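You operate a simulated robot arm through the tools that you are given. There is no shell and no other tool.

You run a simulated robot arm. Do the job below in one go: nothing can be reset, and whatever is moved stays where it is left.

TASK
Wash the soap off the funnel and the cup in the bucket.
Fine: tip the cup out; put both back. Set down upright: measuring cup.
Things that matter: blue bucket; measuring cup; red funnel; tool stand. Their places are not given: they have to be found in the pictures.

Only the result counts: the job must be done as asked and must still hold three seconds after the hand-in. Knocking over, shifting, dropping, spilling or breaking anything else fails it.

THE ROBOT
A 6-joint arm with a fingered hand, fixed in place. Base frame: the origin is at the foot of the arm, x ahead of it, y to its left, z up; the work surface is at about z = 706. Units: mm, degrees, N and s.
With the tool pointing down near the work surface it reaches from about 260 to 720 mm from the base axis. Its first joint turns from -115.0 to 115.0 degrees. Payload 4 kg.
Tool frame: the origin (TCP) lies between the finger pads and is the grasp point; the fingertips stand 26 mm ahead of it; z points along the fingers, y is the line along which they close. Largest opening 132 mm; the body of the gripper starts 73 mm behind the TCP. The gripper is a hand of 4 fingers: y runs from the thumb to the fingers, the wrist lies at [0, 0, -239] in the tool frame, and closing takes about 1.5 s.
Orientation is told as [roll, pitch, yaw] about the base's x, y, z axes, in that order, counted from this pose: with the fingers straight down and closing along the base's y, the tool's x points along the base's -x, its y along +y and its z along -z.

THE INTERFACE
- The arm moves only by the tool apply_moves. Its argument "steps" is a list of rows, each an object of numbers (a shift or turn left out is 0, a gripper value left out holds the last): "x", "y", "z": the shift along the tool's x, y, z in units of 20 mm (1.0 is 20 mm); "ax", "ay", "az": the turn, a rotation vector about the tool's x, y, z in units of 6 degrees (1.0 is 6 degrees). In form: [{"x": .., "y": .., "z": .., "ax": .., "ay": .., "az": ..}, ...]. A call has 1 to 20 rows; each row shifts and turns the commanded pose from where the row before left it, along the tool's axes as they then stand. "hand" is the gripper command, from -1 (fully open) to 1 (shut), values between in proportion, set as the call begins (left out, the last holds). A call with a number of a shift or a turn outside -1 to 1 is refused whole. A row lasts 0.2 s, in which the tool goes at most 50 mm and 8.6 degrees; a call with a longer step from one row to the next is refused whole, and so is a gripper value outside its range. Where a pose cannot be reached the arm comes as near as it can. A force on the tool above 90 N (or 10 N above the force at the start of the call, whichever is more), or a blocked arm, ends the call early, and 0.2 s more pass. Each finger travels about 153 mm/s and halts on what it meets, pressing with about 25 N; the grip force reading is that of the motor and also rises with nothing between the fingers. The clock runs only during rows and for 0.2 s after the last one: add rows that do not move to give the fingers time. The reply holds the time, the measured pose of the TCP, the force on the tool along the base axes, the opening and the grip force, in the units named above and with some noise, with the torque about the TCP (base axes, N m) and any sound that the robot's microphone picked up, and new pictures: "pictures" is both (left out), scene, wrist or none.
- Cameras (640 x 400 px; columns grow to the right, rows downward): "scene" is fixed at [395, 491.5, 1583.3]; the picture's right is [-0.99, 0.11, 0.00], its down [0.04, 0.40, -0.92] and it looks along [-0.10, -0.91, -0.40] (base axes); focal length 350 px, centre (320, 200). "wrist" rides on the gripper at [69, 2, -97] in the tool frame; the picture's right is [-0.03, 1.00, 0.00], its down [-0.82, -0.02, -0.58] and it looks along [-0.58, -0.02, 0.82] (tool axes); focal length 270 px, centre (320, 200).
- move_column(by): slides the trunk up (or, below 0, down) by that many mm; the arm rides with it, the base frame stays. It gives what a move gives, with no picture.
- finger_targets(finger1, finger2, finger3, thumb_bend): sets how far each is bent, from 0 (flat) to 100 (curled in); at 30 the hand is open as for a grip, at 70 the pads meet at the TCP. One left out holds its place. A second passes; each finger stops where it meets its share of the squeeze, and holds until it gets a number again. A gripper value or a shape takes the hand back. It gives what a move gives, with no picture; readings hold the bend of each and the force on the fingers (four entries, about 0 where the hand has none), thumb and palm.
- preshape(shape): the hand has 4 fingers and takes this shape, open, in about a second: jaw (thumb against the fingers, like two jaws); tri (thumb and two fingers); tip (a fingertip pinch); poke (one finger out to press); point (the index stretched); flat (the hand flat); cup (the hand cupped); fist (a fist). The gripper value then closes the fingers along that shape, each until it touches; the sizes above hold for jaw. It gives what a move gives, with no picture.
- probe_pixels(camera, pixels): there is no depth. For up to 12 entries [column, row, z] of the newest picture of that camera ("zoom" is the newest enlarged one), the place [x, y] in the base frame at which the ray of that pixel passes the height z, good to about 3 mm, but the place of the scene camera against the robot may be out by one fixed shift of up to 12 mm in any direction. No time passes.
- enlarge(camera, box): a new picture of the part [left, top, right, bottom] of that camera's present view, enlarged. No time passes.
- sign_off(): hands the job in; it is judged then, once.

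Unless the task says otherwise, let go and move clear before handing in.

The tools are called after ">>>" as a command line: name --argument value ..., lists and objects as JSON in quotes. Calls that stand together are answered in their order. apply_moves: Moves the arm, as the interface text tells. Its arguments: {"type":"object","properties":{"steps":{"type":"array"},"hand":{"type":"number"},"pictures":{"type":"string","enum":["both","scene","wrist","none"]}},"required":["steps"]} The other tools are called the same way: move_column (by) slides the trunk up or down; preshape (shape) gives the hand a shape; finger_targets (finger1, finger2, finger3, thumb_bend) moves the fingers one by one; probe_pixels (camera, pixels) gives the place at which the rays of pixels pass given heights; enlarge (camera, box) takes an enlarged picture of a part of a camera's view; sign_off () hands the job in.

At the start:

```text
clock: 0.0
eef_pos: [108.3, -395.5, 1437.3]
tool_rot: [0.0, 0.3, -0.4]
wrist_force: [-0.8, 1.1, 0.2]
wrist_torque: [0.01, -0.01, 0.0]
width: 131.9
grip_force: 0.1
shape: jaw
bend: [30.0, 30.0, 30.0, 30.0]
finger forces: [0.0, 0.0, 0.0, 0.0, 0.1, 0.1]
trunk travel left (down, up): [-925.0, 65.0]
```

scene: 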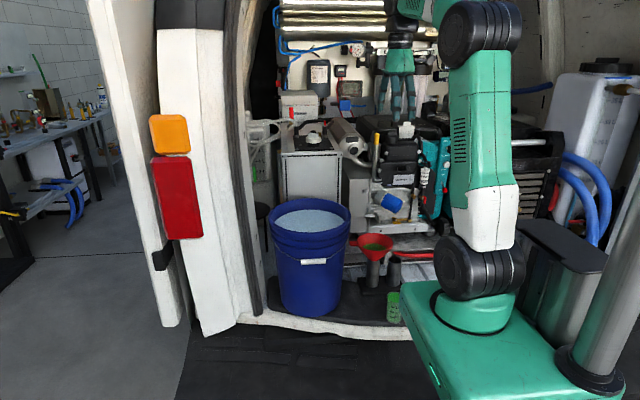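
wrist: 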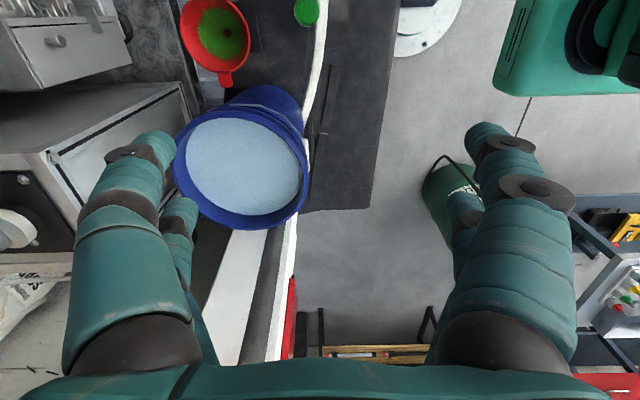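

The scene shows a blue bucket full of water near (310,240), a red funnel with green soap in it near (373,246), and a small green item near (393,306), probably the cup. I'll enlarge these areas for a closer look.

>>> enlarge --camera "scene" --box '[250, 180, 450, 340]'

>>> enlarge --camera "wrist" --box '[150, 0, 350, 125]'

```text
2.50 times, centred on (350, 260) of scene
```

zoom: 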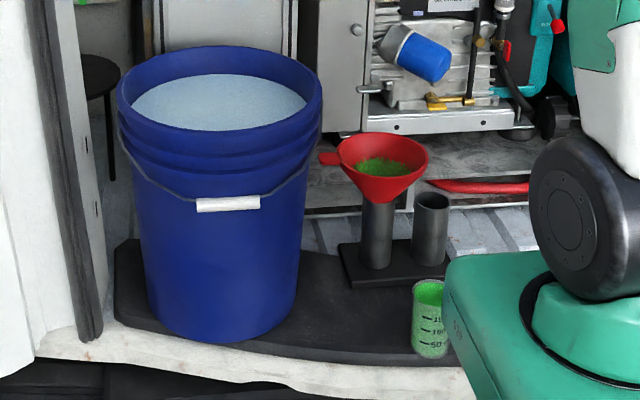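

```text
3.20 times, centred on (250, 62) of wrist
```

zoom: 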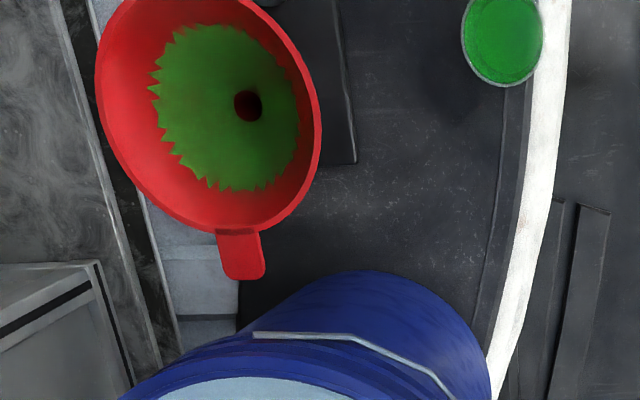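

The funnel sits in the left tube of a two-tube stand, with its tab pointing left in the scene view. The cup holds green suds and stands near the sill. I'll probe pixels in both cameras to triangulate the objects.

>>> probe_pixels --camera "scene" --pixels '[[372, 244, 706], [372, 244, 800], [372, 244, 850], [372, 244, 900], [393, 321, 706], [393, 294, 706], [393, 294, 780], [310, 214, 900], [310, 214, 1000], [305, 312, 706], [368, 286, 706], [384, 260, 800]]'

>>> probe_pixels --camera "wrist" --pixels '[[215, 33, 706], [215, 33, 800], [215, 33, 850], [215, 33, 900], [307, 11, 706], [307, 11, 780], [243, 168, 900], [243, 168, 1000], [243, 168, 1100]]'

```text
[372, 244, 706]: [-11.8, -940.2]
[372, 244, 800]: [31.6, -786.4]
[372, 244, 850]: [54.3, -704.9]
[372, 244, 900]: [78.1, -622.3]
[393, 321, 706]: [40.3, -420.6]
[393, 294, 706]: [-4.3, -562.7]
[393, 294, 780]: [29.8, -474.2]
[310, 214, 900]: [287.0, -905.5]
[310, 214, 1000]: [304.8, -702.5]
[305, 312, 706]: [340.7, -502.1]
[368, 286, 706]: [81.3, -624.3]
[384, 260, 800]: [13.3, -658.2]
```

```text
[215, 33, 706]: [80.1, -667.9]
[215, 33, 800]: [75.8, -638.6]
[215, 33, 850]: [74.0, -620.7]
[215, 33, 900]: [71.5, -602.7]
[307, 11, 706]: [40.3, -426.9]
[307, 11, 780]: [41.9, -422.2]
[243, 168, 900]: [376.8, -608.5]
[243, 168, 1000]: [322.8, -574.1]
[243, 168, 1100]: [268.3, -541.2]
```

Triangulating puts the cup near (41,-422), the funnel top near (71,-600, z≈910), and the bucket near (310,-580). I'll yaw the hand about its own axis so the wrist camera looks toward -y over the funnel and cup.

>>> apply_moves --steps '[{"az": 1}, {"az": 1}, {"az": 1}, {"az": 1}, {"az": 1}, {"az": 1}, {"az": 1}, {"az": 1}, {"az": 1}, {"az": 1}, {"az": 1}, {"az": 1}, {"az": 1}, {"az": 1}, {"az": 1}]' --pictures "both"

```text
clock: 3.2
eef_pos: [108.1, -394.5, 1436.6]
tool_rot: [-0.4, 0.0, -90.4]
wrist_force: [0.4, -0.2, 1.2]
wrist_torque: [0.01, 0.02, -0.01]
width: 131.9
grip_force: 0.1
shape: jaw
bend: [30.0, 30.0, 30.0, 30.0]
finger forces: [0.1, 0.0, 0.0, 0.0, 0.0, 0.0]
trunk travel left (down, up): [-925.0, 65.0]
```

scene: 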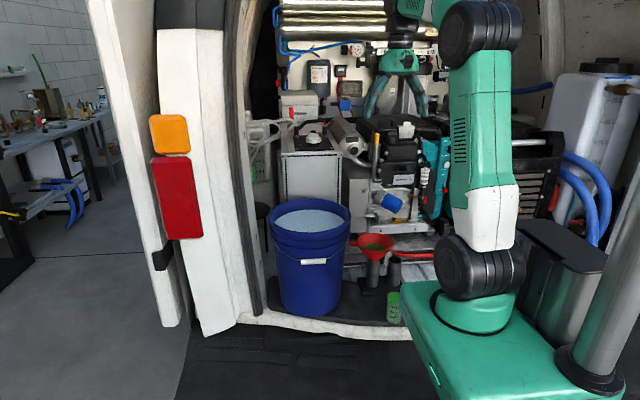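
wrist: 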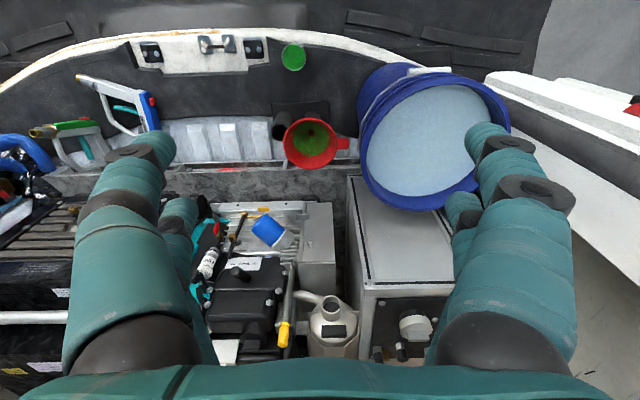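

The view now shows the cup at (293,57), the funnel at (311,143) with its tab pointing right (+x) at (342,143), and the bucket at (430,140). I'll enlarge this and probe.

>>> enlarge --camera "wrist" --box '[250, 30, 526, 220]'

>>> probe_pixels --camera "wrist" --pixels '[[311, 143, 850], [311, 143, 900], [311, 143, 920], [349, 143, 900], [293, 57, 706], [293, 57, 800], [293, 57, 830], [428, 140, 1000], [428, 140, 1050], [510, 125, 1050], [358, 140, 1050], [435, 70, 1050]]'

>>> probe_pixels --camera "scene" --pixels '[[310, 221, 1000], [310, 221, 1050], [310, 218, 1050], [266, 218, 1050], [351, 218, 1050], [375, 247, 900], [375, 247, 920], [312, 312, 706], [394, 296, 800], [394, 296, 820]]'

```text
2.11 times, centred on (388, 125) of wrist
```

zoom: 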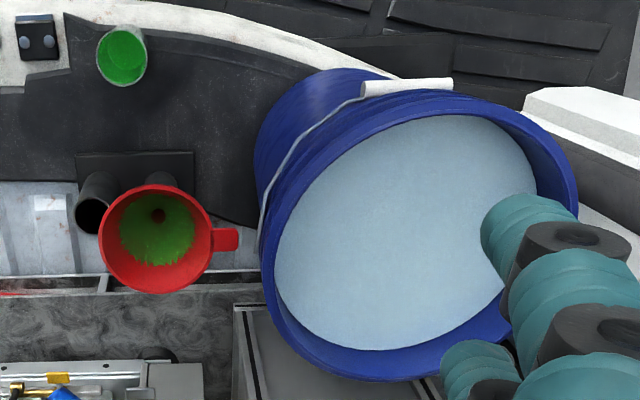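

```text
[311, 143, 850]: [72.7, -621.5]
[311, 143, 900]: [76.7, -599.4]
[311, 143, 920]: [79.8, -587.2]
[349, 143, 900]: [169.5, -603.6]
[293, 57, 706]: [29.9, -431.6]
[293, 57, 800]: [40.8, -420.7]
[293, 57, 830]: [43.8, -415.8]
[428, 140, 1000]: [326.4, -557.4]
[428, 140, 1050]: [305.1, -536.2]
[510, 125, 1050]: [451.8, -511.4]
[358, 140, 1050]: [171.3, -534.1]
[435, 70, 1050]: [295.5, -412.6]
```

```text
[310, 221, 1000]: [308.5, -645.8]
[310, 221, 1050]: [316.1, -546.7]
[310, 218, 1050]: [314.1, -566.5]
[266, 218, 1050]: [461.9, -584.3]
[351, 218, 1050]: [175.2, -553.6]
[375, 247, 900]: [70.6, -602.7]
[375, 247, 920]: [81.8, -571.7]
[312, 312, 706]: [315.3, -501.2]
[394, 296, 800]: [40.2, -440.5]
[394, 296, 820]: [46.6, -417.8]
```

The funnel rim triangulates to about (75,-600,905) with its tab end near x≈170, close to the bucket wall. The bucket rim is around z≈1050. I'll move down and outward for a closer view.

>>> apply_moves --steps '[{"z": 1, "x": -0.6}, {"z": 1, "x": -0.6}, {"z": 1, "x": -0.6}, {"z": 1, "x": -0.6}, {"z": 1, "x": -0.6}, {"z": 1, "x": -0.6}, {"z": 1, "x": -0.6}, {"z": 1, "x": -0.6}, {"z": 0, "x": 0}]' --pictures "both"

```text
clock: 5.2
eef_pos: [106.8, -489.9, 1278.0]
tool_rot: [-0.4, -0.1, -90.4]
wrist_force: [0.2, -0.6, -0.1]
wrist_torque: [0.01, -0.05, 0.03]
width: 131.9
grip_force: 0.1
shape: jaw
bend: [30.0, 30.0, 30.0, 30.0]
finger forces: [0.1, 0.0, 0.1, 0.0, 0.1, 0.0]
trunk travel left (down, up): [-925.0, 65.0]
```

scene: 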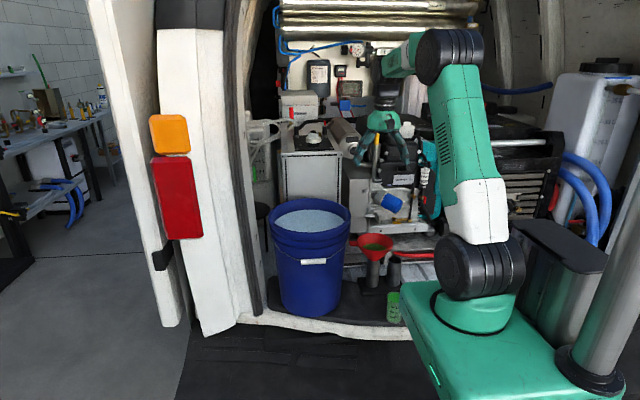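
wrist: 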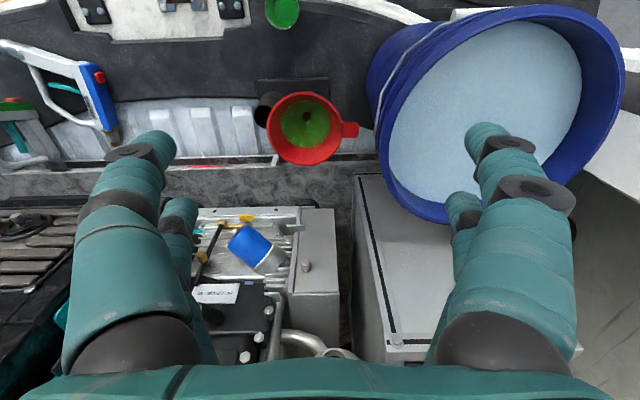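

>>> enlarge --camera "wrist" --box '[230, 0, 400, 180]'

>>> probe_pixels --camera "wrist" --pixels '[[304, 128, 880], [304, 128, 900], [304, 128, 920], [267, 128, 900], [342, 128, 900], [358, 130, 900], [282, 10, 800], [282, 10, 820], [369, 90, 1050], [624, 60, 1050], [486, 90, 1000], [486, 90, 1050]]'

```text
2.22 times, centred on (315, 90) of wrist
```

zoom: 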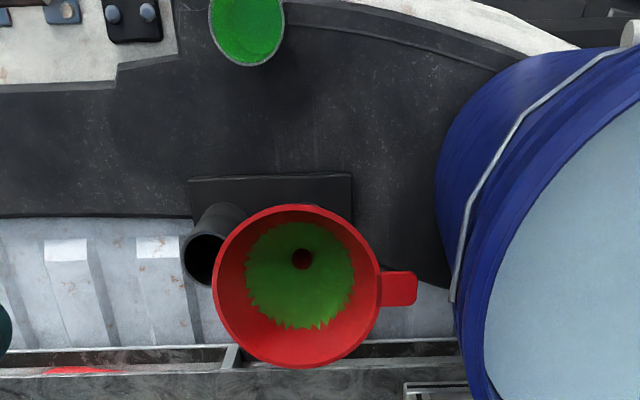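

```text
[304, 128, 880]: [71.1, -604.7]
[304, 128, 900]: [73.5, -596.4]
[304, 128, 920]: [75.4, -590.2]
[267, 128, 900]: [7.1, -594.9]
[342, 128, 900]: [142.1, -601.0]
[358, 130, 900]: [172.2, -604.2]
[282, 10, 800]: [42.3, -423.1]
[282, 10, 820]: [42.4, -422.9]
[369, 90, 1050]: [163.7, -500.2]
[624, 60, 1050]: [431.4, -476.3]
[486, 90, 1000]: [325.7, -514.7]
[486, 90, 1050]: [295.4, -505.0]
```

The funnel rim spans x≈7–142 at z≈900. Its tab runs from x≈142 to 174 at y≈-604, about 29 mm wide. The wrist picture shows two digits per side in jaw, so I'll try the "tip" shape to see if a narrower pinch suits the tab better.

>>> preshape --shape "tip"

>>> apply_moves --steps '[{"z": 0}]' --pictures "both"

```text
clock: 6.1
eef_pos: [108.9, -490.7, 1277.5]
tool_rot: [-0.3, 0.0, -90.4]
wrist_force: [-0.4, -0.5, 0.2]
wrist_torque: [0.0, 0.0, -0.06]
width: 131.7
grip_force: 0.2
shape: tip
bend: [30.0, 30.0, 30.0, 30.0]
finger forces: [0.0, 0.0, 0.0, 0.0, 0.0, 0.0]
trunk travel left (down, up): [-925.0, 65.0]
```

```text
clock: 6.5
eef_pos: [107.8, -490.4, 1277.8]
tool_rot: [-0.2, -0.1, -90.4]
wrist_force: [0.2, -0.2, 0.3]
wrist_torque: [0.02, -0.02, 0.01]
width: 132.0
grip_force: 0.1
shape: tip
bend: [30.0, 30.0, 30.0, 30.0]
finger forces: [0.0, 0.1, 0.1, 0.1, 0.0, 0.0]
trunk travel left (down, up): [-925.0, 65.0]
```

scene: 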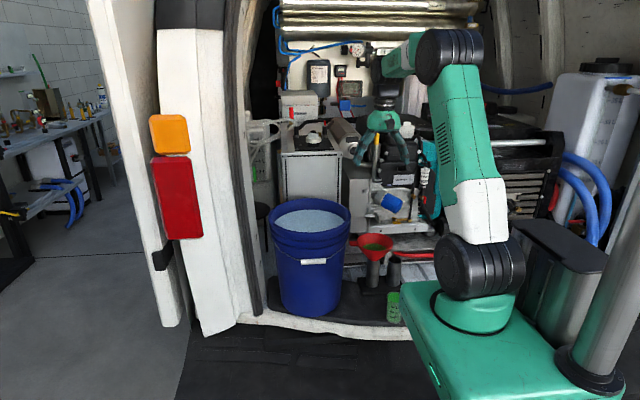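
wrist: 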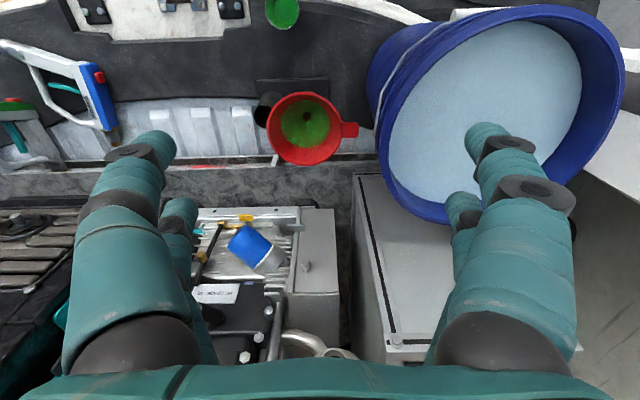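

The tip shape opens exactly as jaw does, so I'll go back to jaw and close the hand in free air to see where the digits meet.

>>> apply_moves --steps '[{"z": 0}, {"z": 0}, {"z": 0}, {"z": 0}, {"z": 0}, {"z": 0}, {"z": 0}, {"z": 0}]' --hand 0.6 --pictures "wrist"

```text
clock: 8.3
eef_pos: [106.4, -489.8, 1278.8]
tool_rot: [-0.3, -0.1, -90.4]
wrist_force: [0.3, -0.1, 0.9]
wrist_torque: [-0.01, -0.01, 0.0]
width: 26.9
grip_force: 0.1
shape: tip
bend: [73.0, 73.0, 73.0, 70.0]
finger forces: [0.0, 0.0, 0.0, 0.0, 0.0, 0.1]
trunk travel left (down, up): [-925.0, 65.0]
```

wrist: 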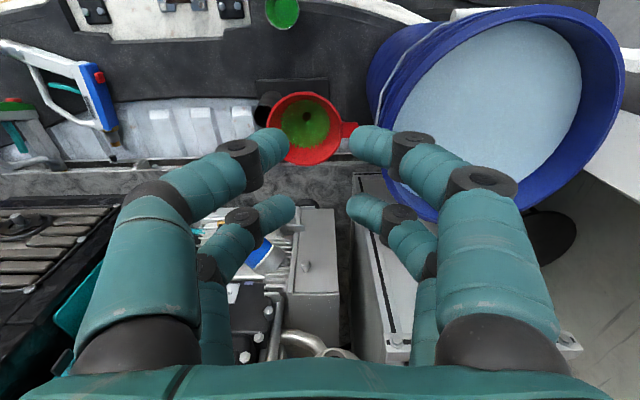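

The four digits form two pairs, at tool x of about +18 and -20. I'll move individual fingers to learn which is which.

>>> finger_targets --finger1 30 --thumb_bend 30

>>> enlarge --camera "wrist" --box '[0, 0, 640, 400]'

```text
clock: 9.3
eef_pos: [107.6, -490.4, 1278.3]
tool_rot: [-0.3, 0.0, -90.4]
wrist_force: [-0.5, -0.1, -0.1]
wrist_torque: [-0.01, -0.03, -0.04]
width: 132.4
grip_force: 0.0
shape: fingers
bend: [30.0, 73.0, 73.0, 30.0]
finger forces: [0.1, 0.0, 0.0, 0.0, 0.0, 0.0]
trunk travel left (down, up): [-925.0, 65.0]
```

```text
1.00 times, centred on (320, 200) of wrist (not enlarged: the box is as wide or as high as the picture)
```

zoom: 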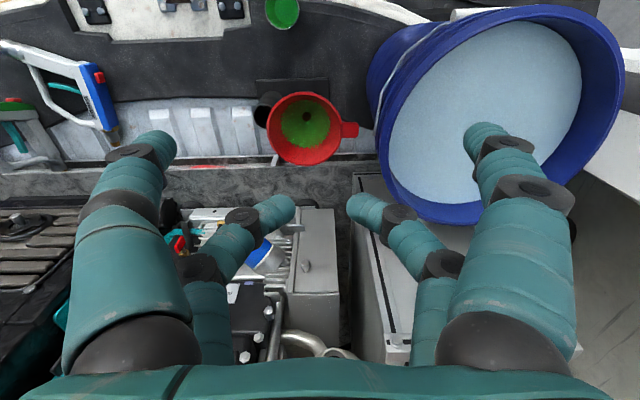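

Thumb and finger1 are the near pair (tool x≈+18), and finger2 and finger3 the far pair. A centred four-finger grasp around the 135 mm rim would be the most stable, so I'll check whether a bend below 30 opens the hand wider than that.

>>> finger_targets --finger1 15 --finger2 15 --finger3 15 --thumb_bend 15

>>> enlarge --camera "wrist" --box '[0, 0, 640, 400]'

>>> enlarge --camera "scene" --box '[300, 60, 460, 160]'

```text
clock: 10.3
eef_pos: [107.8, -489.7, 1277.0]
tool_rot: [-0.3, 0.1, -90.3]
wrist_force: [-0.3, 0.3, -0.2]
wrist_torque: [-0.01, -0.02, -0.02]
width: 163.4
grip_force: 0.1
shape: fingers
bend: [15.0, 15.0, 15.0, 15.0]
finger forces: [0.0, 0.0, 0.0, 0.0, 0.1, 0.1]
trunk travel left (down, up): [-925.0, 65.0]
```

```text
1.00 times, centred on (320, 200) of wrist (not enlarged: the box is as wide or as high as the picture)
```

zoom: 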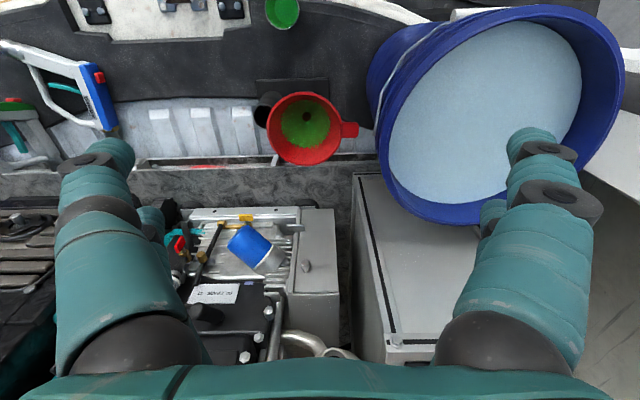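

```text
4.00 times, centred on (380, 110) of scene
```

zoom: 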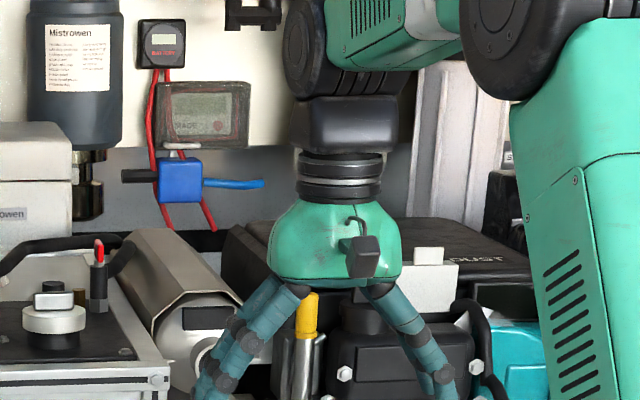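

Bend 15 gives a 163 mm opening, wide enough to go around the funnel rim from above. Next I'll check how far back the equipment behind the funnel is, and probe the stand tubes.

>>> probe_pixels --camera "scene" --pixels '[[402, 231, 706], [402, 231, 760], [402, 231, 800], [402, 231, 850], [375, 268, 706], [370, 264, 760], [394, 258, 760], [394, 258, 800], [394, 258, 820], [355, 209, 1050], [268, 209, 1050], [310, 198, 1050]]'

>>> probe_pixels --camera "wrist" --pixels '[[320, 208, 706], [320, 208, 760], [320, 208, 800], [320, 208, 850], [264, 108, 760], [264, 108, 800], [264, 108, 820], [290, 160, 706], [305, 119, 850], [305, 119, 880]]'

>>> enlarge --camera "scene" --box '[330, 160, 430, 330]'

```text
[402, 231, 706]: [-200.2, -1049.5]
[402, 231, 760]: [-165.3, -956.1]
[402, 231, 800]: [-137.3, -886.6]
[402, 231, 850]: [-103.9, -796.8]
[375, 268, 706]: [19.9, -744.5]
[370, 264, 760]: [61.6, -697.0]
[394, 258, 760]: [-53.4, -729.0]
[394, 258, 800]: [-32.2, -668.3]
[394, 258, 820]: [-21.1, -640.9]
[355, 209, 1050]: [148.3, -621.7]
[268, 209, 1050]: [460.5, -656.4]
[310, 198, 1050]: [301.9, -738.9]
```

```text
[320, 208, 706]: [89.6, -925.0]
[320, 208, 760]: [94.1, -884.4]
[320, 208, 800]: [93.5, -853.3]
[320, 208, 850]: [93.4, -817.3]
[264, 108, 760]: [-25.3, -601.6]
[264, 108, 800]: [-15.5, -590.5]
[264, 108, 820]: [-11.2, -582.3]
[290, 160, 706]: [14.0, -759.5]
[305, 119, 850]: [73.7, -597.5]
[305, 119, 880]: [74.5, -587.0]
```

```text
2.35 times, centred on (380, 245) of scene
```

zoom: 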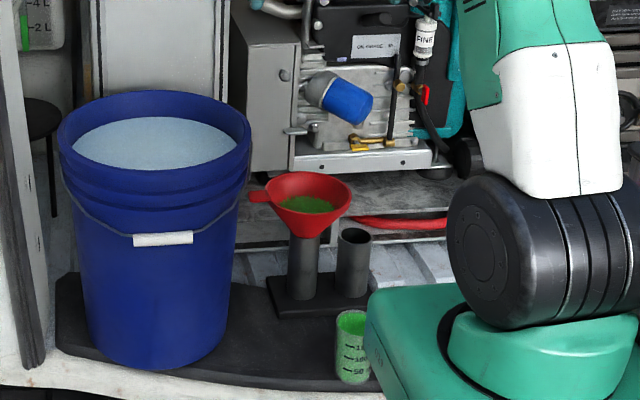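

The equipment behind sits at y≈-830 or further, so there's room for fingers at y≈-690. The tube tops are near z≈848. Now I'll yaw back to 0 and look at the bucket from above to fix its centre, rim and water level.

>>> apply_moves --steps '[{"az": -1, "z": -0.4}, {"az": -1, "z": -0.4}, {"az": -1, "z": -0.4}, {"az": -1, "z": -0.4}, {"az": -1, "z": -0.4}, {"az": -1, "z": -0.4}, {"az": -1, "z": -0.4}, {"az": -1, "z": -0.4}, {"az": -1, "z": -0.4}, {"az": -1, "z": -0.4}, {"az": -1, "z": -0.4}, {"az": -1, "z": -0.4}, {"az": -1, "z": -0.4}, {"az": -1, "z": -0.4}, {"az": -1, "z": -0.4}, {"x": -0.5, "y": -0.9}, {"x": -0.5, "y": -0.9}, {"x": -0.5, "y": -0.9}, {"x": -0.5, "y": -0.9}, {"x": 0}]' --pictures "both"

```text
clock: 14.5
eef_pos: [154.5, -553.0, 1387.9]
tool_rot: [-0.1, 0.1, -0.4]
wrist_force: [-0.2, 0.2, -0.4]
wrist_torque: [0.03, 0.01, 0.03]
width: 163.3
grip_force: 0.1
shape: fingers
bend: [15.0, 15.0, 15.0, 15.0]
finger forces: [0.0, 0.1, 0.0, 0.0, 0.0, 0.1]
out of reach, approached as far as the arm can: row 15, 19
trunk travel left (down, up): [-925.0, 65.0]
```

scene: 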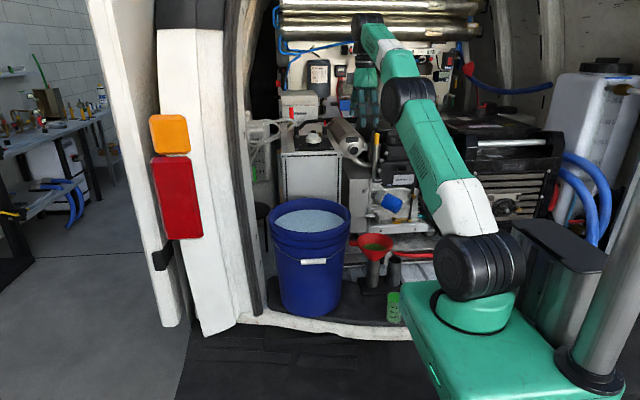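
wrist: 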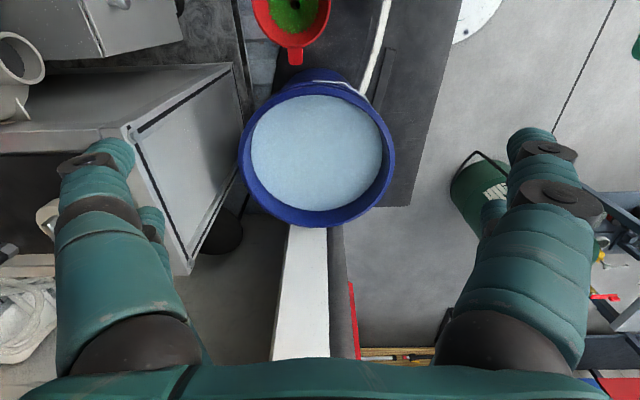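

Here the bucket is seen nearly head-on, with its rim at about columns 238–396 and rows 82–227. I'll zoom in and probe it to fix the centre.

>>> enlarge --camera "wrist" --box '[220, 60, 420, 240]'

>>> probe_pixels --camera "wrist" --pixels '[[238, 152, 1050], [396, 152, 1050], [318, 227, 1050], [318, 82, 1050], [238, 152, 1000], [396, 152, 1000], [318, 155, 1000], [318, 155, 1050], [251, 154, 1000], [382, 154, 1000], [317, 95, 1000], [317, 211, 1000]]'

>>> probe_pixels --camera "scene" --pixels '[[308, 317, 706], [310, 217, 1040], [310, 217, 1060], [310, 211, 1040], [310, 231, 1000], [310, 210, 1000], [350, 219, 1050], [268, 219, 1050]]'

```text
2.22 times, centred on (320, 150) of wrist
```

zoom: 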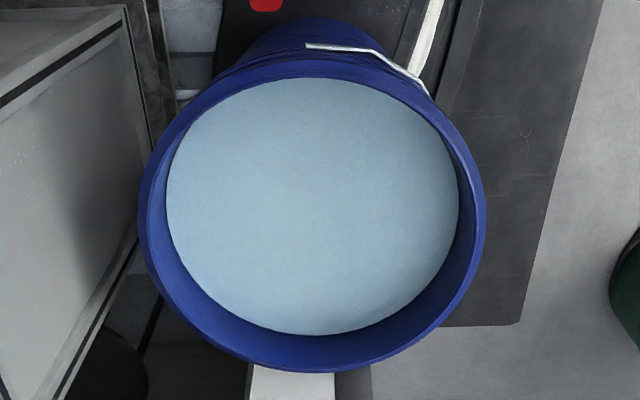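

```text
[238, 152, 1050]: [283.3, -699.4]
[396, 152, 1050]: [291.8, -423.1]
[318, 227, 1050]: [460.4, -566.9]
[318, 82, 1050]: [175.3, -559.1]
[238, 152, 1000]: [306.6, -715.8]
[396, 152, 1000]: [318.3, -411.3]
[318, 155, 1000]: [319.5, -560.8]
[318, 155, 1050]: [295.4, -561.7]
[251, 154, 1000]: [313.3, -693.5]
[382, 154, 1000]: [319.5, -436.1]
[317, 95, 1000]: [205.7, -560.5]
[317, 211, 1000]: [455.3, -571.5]
```

```text
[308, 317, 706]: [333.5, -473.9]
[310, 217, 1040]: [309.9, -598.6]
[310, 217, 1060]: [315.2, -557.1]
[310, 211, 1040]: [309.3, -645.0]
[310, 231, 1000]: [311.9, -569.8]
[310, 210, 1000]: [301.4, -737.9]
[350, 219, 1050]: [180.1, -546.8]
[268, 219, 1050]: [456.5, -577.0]
```

The bucket centre comes out near (320,-562), with outer radius about 138, rim at z≈1050 and water at z≈1020. Both views put the funnel centre near (75,-604) with its rim at z≈900–910. I'll move above the funnel, keeping yaw 0 so the fingers close along y, and stop well above it.

>>> apply_moves --steps '[{"x": 0.8, "y": -0.51, "z": 0.5}, {"x": 0.8, "y": -0.51, "z": 0.5}, {"x": 0.8, "y": -0.51, "z": 0.5}, {"x": 0.8, "y": -0.51, "z": 0.5}, {"x": 0.8, "y": -0.51, "z": 0.5}, {"z": 1}, {"z": 1}, {"z": 1}, {"z": 1}, {"z": 1}, {"z": 1}, {"z": 1}, {"z": 1}, {"z": 1}, {"z": 1}, {"z": 1}, {"z": 1}, {"z": 0}]' --pictures "both"

```text
clock: 18.3
eef_pos: [125.7, -590.9, 1095.9]
tool_rot: [-0.1, 0.5, -0.7]
wrist_force: [0.1, 0.6, -0.1]
wrist_torque: [-0.02, 0.0, 0.01]
width: 163.3
grip_force: 0.1
shape: fingers
bend: [15.0, 15.0, 15.0, 15.0]
finger forces: [0.0, 0.0, 0.0, 0.0, 0.0, 0.0]
out of reach, approached as far as the arm can: row 2, 3, 4, 5
trunk travel left (down, up): [-925.0, 65.0]
```

scene: 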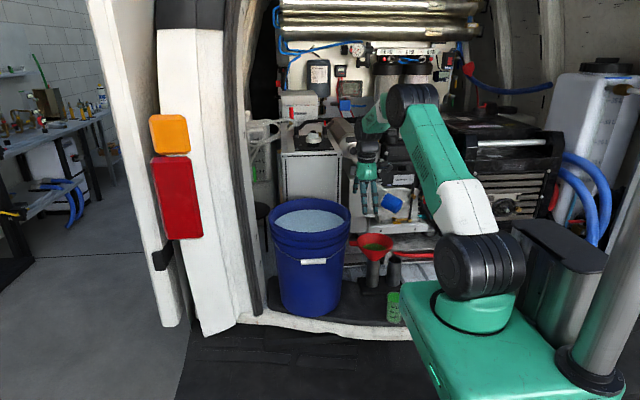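
wrist: 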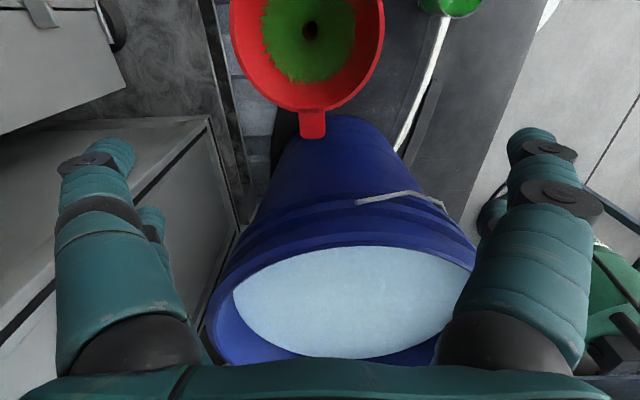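

Some of the lateral shift was lost out of reach, and the TCP is now at (126,-591,1096). I'll shift to be over the funnel centre at the same height.

>>> apply_moves --steps '[{"x": 0.6, "y": -0.16}, {"x": 0.6, "y": -0.16}, {"x": 0.6, "y": -0.16}, {"x": 0.7, "y": -0.17}, {"x": 0}]' --pictures "both"

```text
clock: 19.5
eef_pos: [116.9, -596.4, 1093.2]
tool_rot: [-0.1, 1.0, -1.2]
wrist_force: [0.3, -0.7, 0.1]
wrist_torque: [0.04, 0.04, -0.01]
width: 163.5
grip_force: 0.1
shape: fingers
bend: [15.0, 15.0, 15.0, 15.0]
finger forces: [0.0, 0.0, 0.0, 0.0, 0.1, 0.1]
out of reach, approached as far as the arm can: row 1, 2, 3, 4
trunk travel left (down, up): [-925.0, 65.0]
```

scene: 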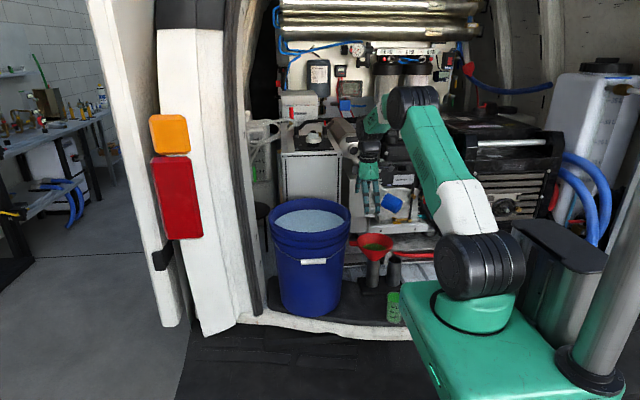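
wrist: 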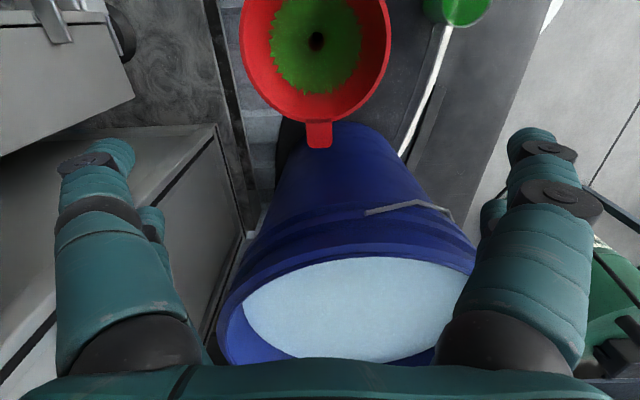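

The moves are running out of reach, and the tool is drifting in pitch and yaw, which points to a wrist joint limit at yaw 0. Fingers around the funnel also clear everything at yaw -45°, so I'll rotate there and see where the pose settles.

>>> apply_moves --steps '[{"az": 1}, {"az": 1}, {"az": 1}, {"az": 1}, {"az": 1}, {"az": 1}, {"az": 1}, {"az": 0.3}, {"az": 0}]' --pictures "none"

```text
clock: 21.5
eef_pos: [116.5, -597.5, 1093.5]
tool_rot: [-0.2, 0.1, -44.4]
wrist_force: [-0.2, -0.2, -0.8]
wrist_torque: [-0.02, -0.05, -0.04]
width: 163.5
grip_force: 0.0
shape: fingers
bend: [15.0, 15.0, 15.0, 15.0]
finger forces: [0.0, 0.0, 0.0, 0.0, 0.1, 0.1]
trunk travel left (down, up): [-925.0, 65.0]
```

The pose held at (116.5,-597.5) and yaw -44°. Now I'll shift over the funnel centre (75,-604), still at z≈1093.

>>> apply_moves --steps '[{"x": 0.418, "y": -0.561}, {"x": 0.418, "y": -0.561}, {"x": 0.418, "y": -0.561}, {"x": 0}]' --pictures "both"

```text
clock: 22.5
eef_pos: [74.3, -603.6, 1093.8]
tool_rot: [-0.2, 0.2, -44.2]
wrist_force: [0.0, -0.2, -0.3]
wrist_torque: [0.04, 0.0, 0.01]
width: 163.5
grip_force: 0.1
shape: fingers
bend: [15.0, 15.0, 15.0, 15.0]
finger forces: [0.0, 0.1, 0.1, 0.0, 0.0, 0.0]
trunk travel left (down, up): [-925.0, 65.0]
```

scene: 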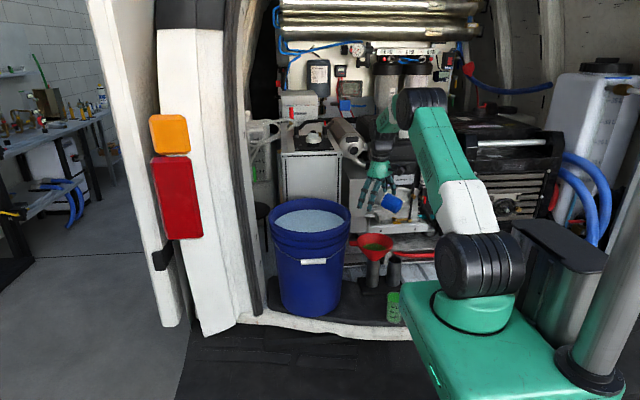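
wrist: 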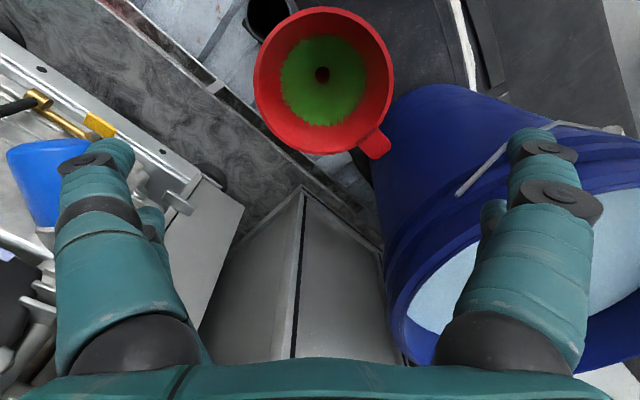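

The TCP is centred at (74,-604,1094), and the tab points lower-right in the picture. I'll zoom in for precise rim extents so I can fix the rim height.

>>> enlarge --camera "wrist" --box '[230, 0, 420, 180]'

>>> probe_pixels --camera "wrist" --pixels '[[254, 80, 905], [394, 80, 905], [324, 7, 905], [320, 155, 905], [254, 80, 915], [394, 80, 915], [324, 7, 915], [320, 155, 915], [379, 150, 905], [322, 74, 850], [270, 15, 840], [270, 15, 850]]'

```text
2.22 times, centred on (325, 90) of wrist
```

zoom: 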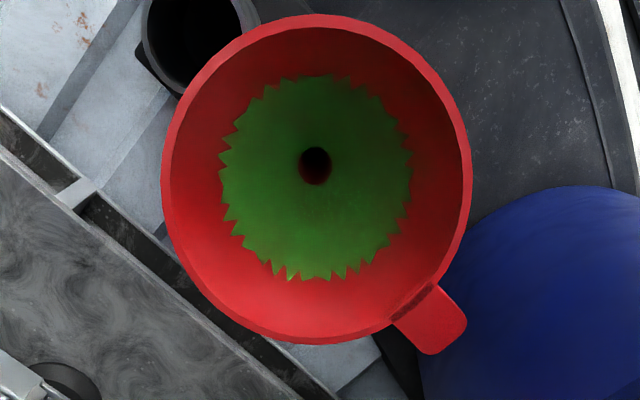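

```text
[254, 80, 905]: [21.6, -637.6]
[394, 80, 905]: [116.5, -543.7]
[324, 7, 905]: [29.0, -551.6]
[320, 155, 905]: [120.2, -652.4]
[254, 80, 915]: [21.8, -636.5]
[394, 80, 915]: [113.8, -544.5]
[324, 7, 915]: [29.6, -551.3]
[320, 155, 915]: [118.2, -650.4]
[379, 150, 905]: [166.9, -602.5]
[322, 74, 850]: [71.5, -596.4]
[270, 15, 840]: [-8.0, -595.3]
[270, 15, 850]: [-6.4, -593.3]
```

The rim's centre is at about (74.5,-602) and z≈908. I'll turn to yaw -30 so the tab gets more finger clearance, then descend to z≈960 and check the centring.

>>> apply_moves --steps '[{"az": -0.79}, {"az": -0.79}, {"az": -0.79}, {"x": 0.03, "y": 0.07, "z": 0.9}, {"z": 0.9}, {"z": 0.9}, {"z": 0.9}, {"z": 0.9}, {"z": 0.9}, {"z": 0.9}, {"z": 0.4}, {"z": 0}]' --pictures "both"

```text
clock: 25.1
eef_pos: [75.3, -601.7, 958.9]
tool_rot: [-0.2, 0.2, -30.0]
wrist_force: [-0.4, 0.3, 0.9]
wrist_torque: [-0.01, 0.02, -0.01]
width: 163.3
grip_force: 0.1
shape: fingers
bend: [15.0, 15.0, 15.0, 15.0]
finger forces: [0.2, 0.1, 0.0, 0.1, 0.1, 0.1]
trunk travel left (down, up): [-925.0, 65.0]
```

scene: 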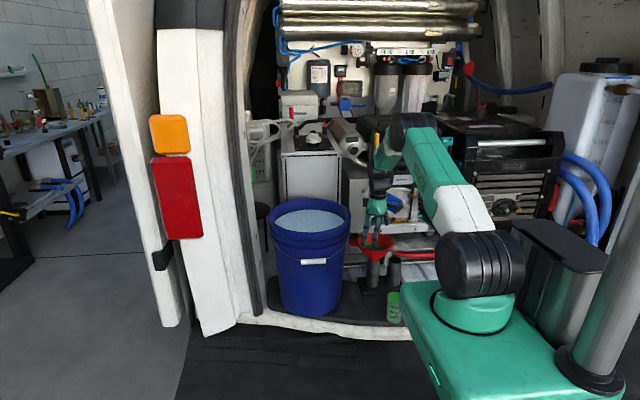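
wrist: 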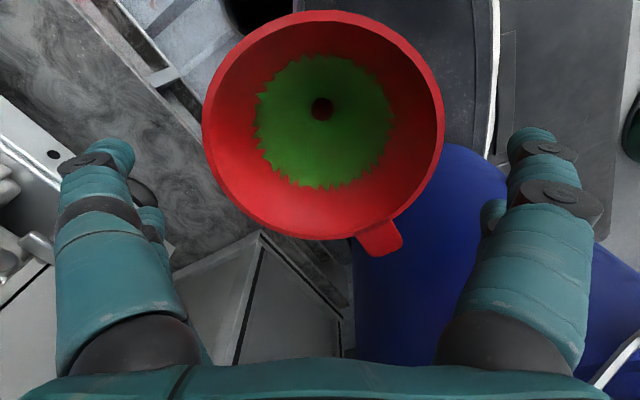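

The rim is centred to within about 1.5 mm, and its scale confirms z≈910. I'll nudge to correct and descend so the TCP sits just below the rim at z≈902, with the open fingers outside it.

>>> apply_moves --steps '[{"x": -0.08, "y": 0.07, "z": 0.5}, {"z": 0.5}, {"z": 0.5}, {"z": 0.5}, {"z": 0.5}, {"z": 0.35}, {"z": 0}]' --pictures "both"

```text
clock: 26.7
eef_pos: [76.6, -600.8, 901.8]
tool_rot: [-0.1, 0.2, -30.1]
wrist_force: [0.0, 0.0, 0.1]
wrist_torque: [0.04, 0.0, 0.02]
width: 163.5
grip_force: 0.0
shape: fingers
bend: [15.0, 15.0, 15.0, 15.0]
finger forces: [0.0, 0.0, 0.0, 0.0, 0.1, 0.1]
trunk travel left (down, up): [-925.0, 65.0]
```

scene: 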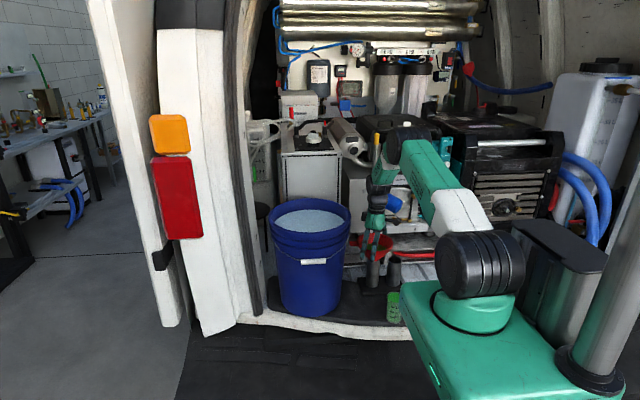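
wrist: 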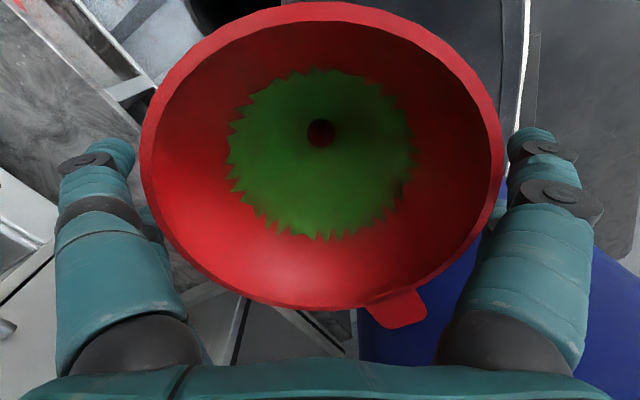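

The rim sits symmetrically between the fingers, from column 140 to 504, with finger edges at 135 and 507. I'll close all four fingers in small steps and watch the forces.

>>> finger_targets --finger1 25 --finger2 25 --finger3 25 --thumb_bend 25

>>> finger_targets --finger1 27 --finger2 27 --finger3 27 --thumb_bend 27

>>> finger_targets --finger1 29 --finger2 29 --finger3 29 --thumb_bend 29

>>> enlarge --camera "wrist" --box '[0, 0, 640, 400]'

```text
clock: 27.7
eef_pos: [77.1, -601.2, 903.1]
tool_rot: [-0.1, 0.2, -29.9]
wrist_force: [0.4, 1.0, 0.8]
wrist_torque: [0.09, -0.03, 0.0]
width: 146.4
grip_force: 1.1
shape: fingers
bend: [23.0, 25.0, 24.0, 25.0]
finger forces: [1.9, 0.0, 0.3, 0.1, 0.0, 0.0]
trunk travel left (down, up): [-925.0, 65.0]
```

```text
clock: 28.7
eef_pos: [77.3, -602.1, 903.3]
tool_rot: [-0.3, 0.2, -30.0]
wrist_force: [0.0, 0.8, 1.8]
wrist_torque: [0.07, -0.01, 0.01]
width: 144.2
grip_force: 2.2
shape: fingers
bend: [24.0, 26.0, 25.0, 26.0]
finger forces: [2.7, 0.7, 1.0, 0.0, 0.7, 0.1]
trunk travel left (down, up): [-925.0, 65.0]
```

```text
clock: 29.7
eef_pos: [76.2, -600.9, 903.2]
tool_rot: [-0.3, 0.2, -30.1]
wrist_force: [1.4, 0.3, 2.1]
wrist_torque: [0.1, -0.01, 0.03]
width: 143.3
grip_force: 3.8
shape: fingers
bend: [25.0, 26.0, 26.0, 27.0]
finger forces: [3.2, 1.1, 1.5, 0.1, 1.3, 0.0]
trunk travel left (down, up): [-925.0, 65.0]
```

```text
1.00 times, centred on (320, 200) of wrist (not enlarged: the box is as wide or as high as the picture)
```

zoom: 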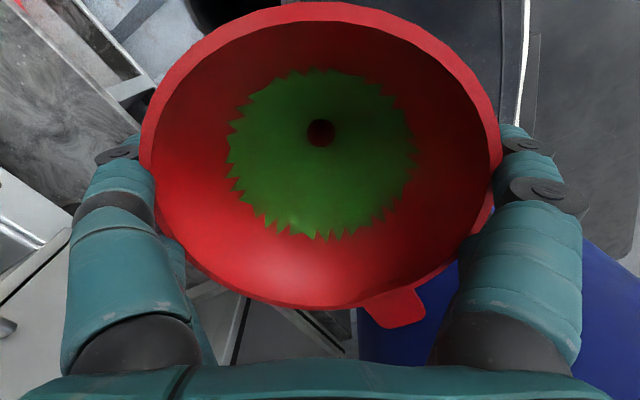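

All four fingers are now touching with balanced light forces (3.2, 1.1, 1.5, and 1.3 on the thumb). I'll tighten the grip further in steps.

>>> finger_targets --finger1 33 --finger2 34 --finger3 34 --thumb_bend 34

>>> finger_targets --finger1 42 --finger2 42 --finger3 42 --thumb_bend 42

>>> enlarge --camera "wrist" --box '[0, 0, 640, 400]'

```text
clock: 30.7
eef_pos: [76.2, -601.6, 902.4]
tool_rot: [-0.2, 0.1, -29.9]
wrist_force: [-1.0, -1.0, 7.4]
wrist_torque: [-0.06, 0.05, 0.1]
width: 138.8
grip_force: 12.9
shape: fingers
bend: [29.0, 31.0, 31.0, 32.0]
finger forces: [6.7, 5.7, 5.7, 0.0, 8.8, 0.0]
trunk travel left (down, up): [-925.0, 65.0]
```

```text
clock: 31.7
eef_pos: [77.6, -601.9, 902.7]
tool_rot: [-0.4, 0.1, -30.0]
wrist_force: [-3.1, -6.2, 10.4]
wrist_torque: [-0.29, 0.19, 0.09]
width: 134.7
grip_force: 28.0
shape: fingers
bend: [35.0, 35.0, 36.0, 36.0]
finger forces: [11.0, 11.9, 10.7, 0.0, 21.9, 0.0]
trunk travel left (down, up): [-925.0, 65.0]
```

```text
1.00 times, centred on (320, 200) of wrist (not enlarged: the box is as wide or as high as the picture)
```

zoom: 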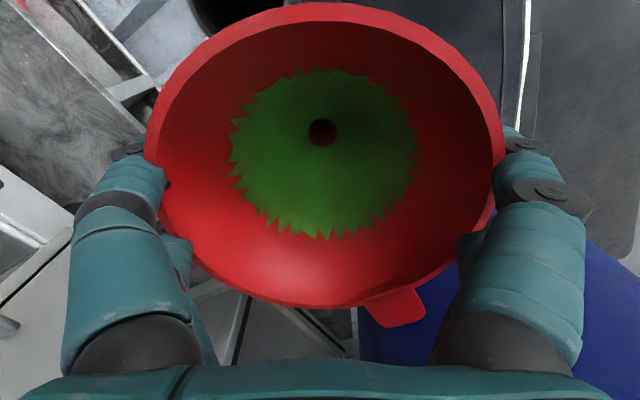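

The grip is firm, about 11 N on each finger and 22 N on the thumb. I'll lift gently straight up a little and check that the funnel comes along without dragging the stand.

>>> apply_moves --steps '[{"z": -0.2}, {"z": -0.3}, {"z": -0.5}, {"z": -0.5}, {"z": 0}]' --pictures "both"

>>> enlarge --camera "scene" --box '[330, 180, 430, 330]'

```text
clock: 32.9
eef_pos: [77.3, -601.8, 932.4]
tool_rot: [0.0, 0.2, -30.0]
wrist_force: [-0.5, 0.2, -0.9]
wrist_torque: [-0.03, -0.02, 0.02]
width: 133.7
grip_force: 25.2
shape: fingers
bend: [35.0, 36.0, 37.0, 37.0]
finger forces: [11.9, 13.0, 8.3, 0.1, 17.4, 0.0]
trunk travel left (down, up): [-925.0, 65.0]
```

scene: 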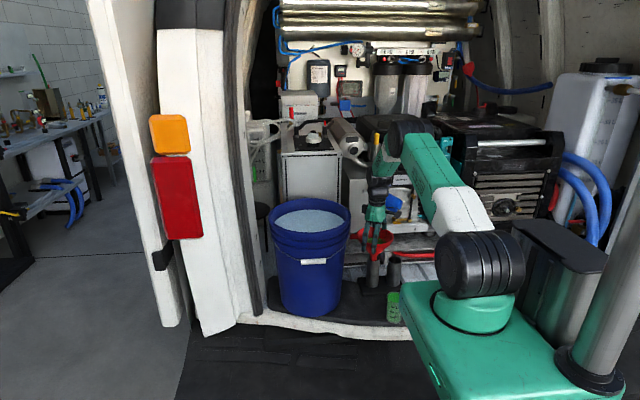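
wrist: 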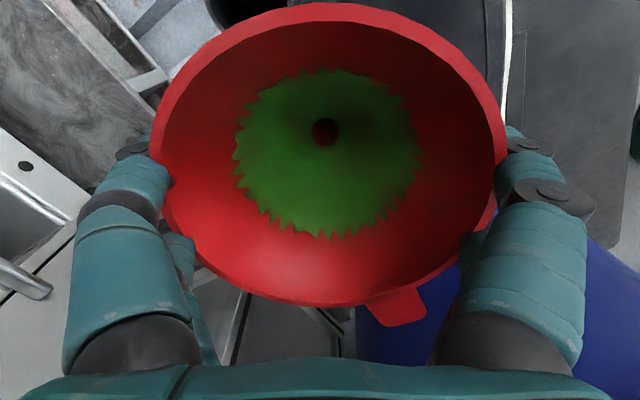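

```text
2.67 times, centred on (380, 255) of scene
```

zoom: 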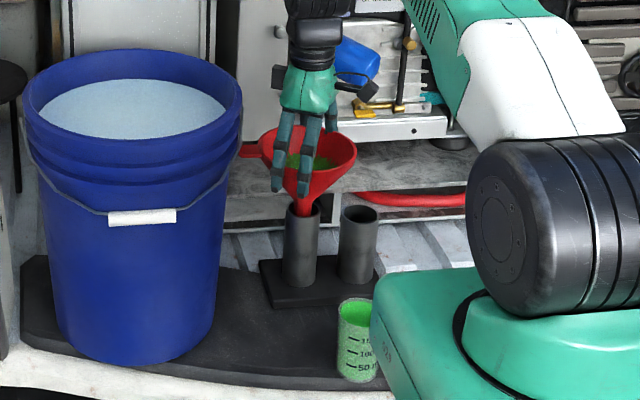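

The funnel is lifting cleanly with its stem sliding out of the tube, and the stand hasn't moved. I'll continue straight up to z≈1265.

>>> apply_moves --steps '[{"z": -0.5}, {"z": -0.8}, {"z": -0.9}, {"z": -1}, {"z": -1}, {"z": -1}, {"z": -1}, {"z": -1}, {"z": -1}, {"z": -1}, {"z": -1}, {"z": -1}, {"z": -1}, {"z": -1}, {"z": -1}, {"z": -1}, {"z": -0.8}, {"z": -0.4}, {"z": 0}]' --pictures "both"

>>> enlarge --camera "scene" --box '[250, 80, 450, 330]'

```text
clock: 36.9
eef_pos: [78.7, -601.0, 1260.0]
tool_rot: [-0.1, 0.2, -30.0]
wrist_force: [-0.2, 0.6, -0.7]
wrist_torque: [-0.01, 0.02, -0.02]
width: 133.2
grip_force: 24.4
shape: fingers
bend: [35.0, 36.0, 37.0, 37.0]
finger forces: [11.4, 12.8, 8.1, 0.0, 16.9, 0.1]
trunk travel left (down, up): [-925.0, 65.0]
```

scene: 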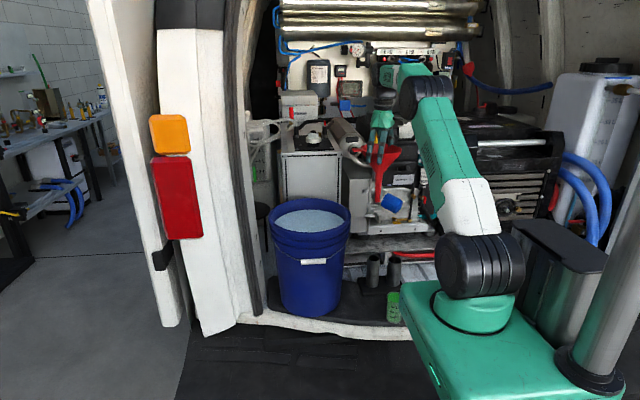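
wrist: 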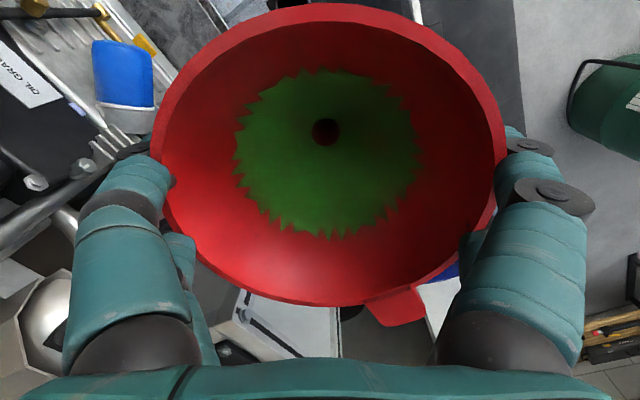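

```text
1.60 times, centred on (350, 205) of scene
```

zoom: 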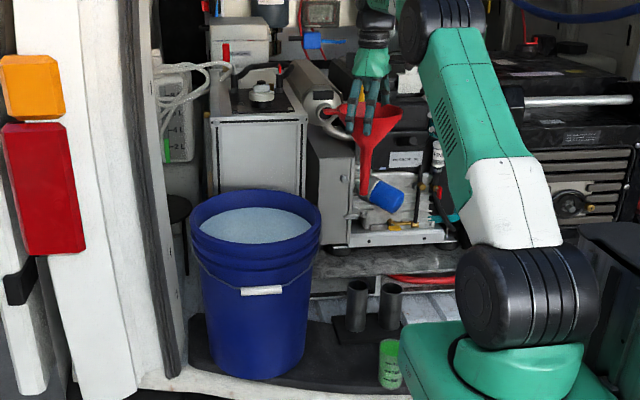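

The funnel is fully out, about 180 mm tall, with its stem tip at z≈1087, above the bucket rim at 1050. I'll translate over the bucket at this height.

>>> apply_moves --steps '[{"x": -0.4, "y": 0.33}, {"x": -0.761, "y": 0.627}, {"x": -0.761, "y": 0.627}, {"x": -0.761, "y": 0.627}, {"x": -0.761, "y": 0.627}, {"x": -0.761, "y": 0.627}, {"x": -0.761, "y": 0.627}, {"x": -0.761, "y": 0.627}, {"x": -0.761, "y": 0.627}, {"x": -0.761, "y": 0.627}, {"x": -0.761, "y": 0.627}, {"x": -0.761, "y": 0.627}, {"x": -0.361, "y": 0.297}, {"x": 0}]' --pictures "both"

```text
clock: 39.9
eef_pos: [313.3, -561.7, 1259.4]
tool_rot: [-0.1, 0.2, -30.0]
wrist_force: [0.9, 0.3, -0.2]
wrist_torque: [0.02, 0.0, 0.04]
width: 132.9
grip_force: 24.1
shape: fingers
bend: [35.0, 36.0, 37.0, 37.0]
finger forces: [11.0, 13.0, 8.0, 0.1, 16.7, 0.0]
trunk travel left (down, up): [-925.0, 65.0]
```

scene: 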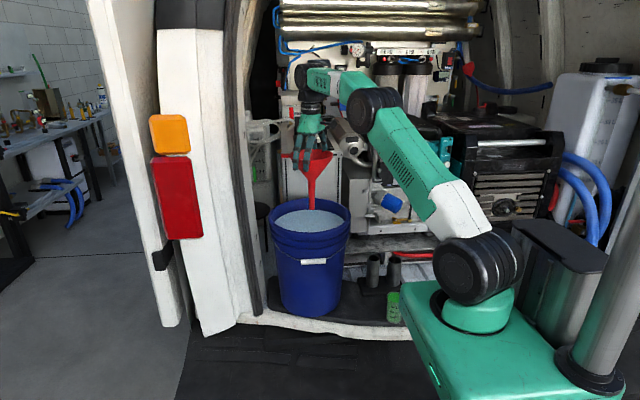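
wrist: 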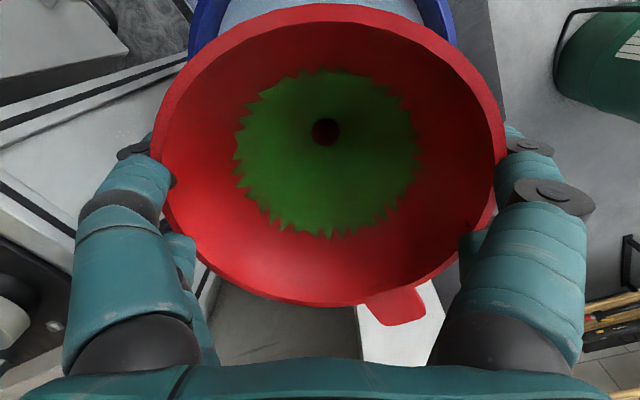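

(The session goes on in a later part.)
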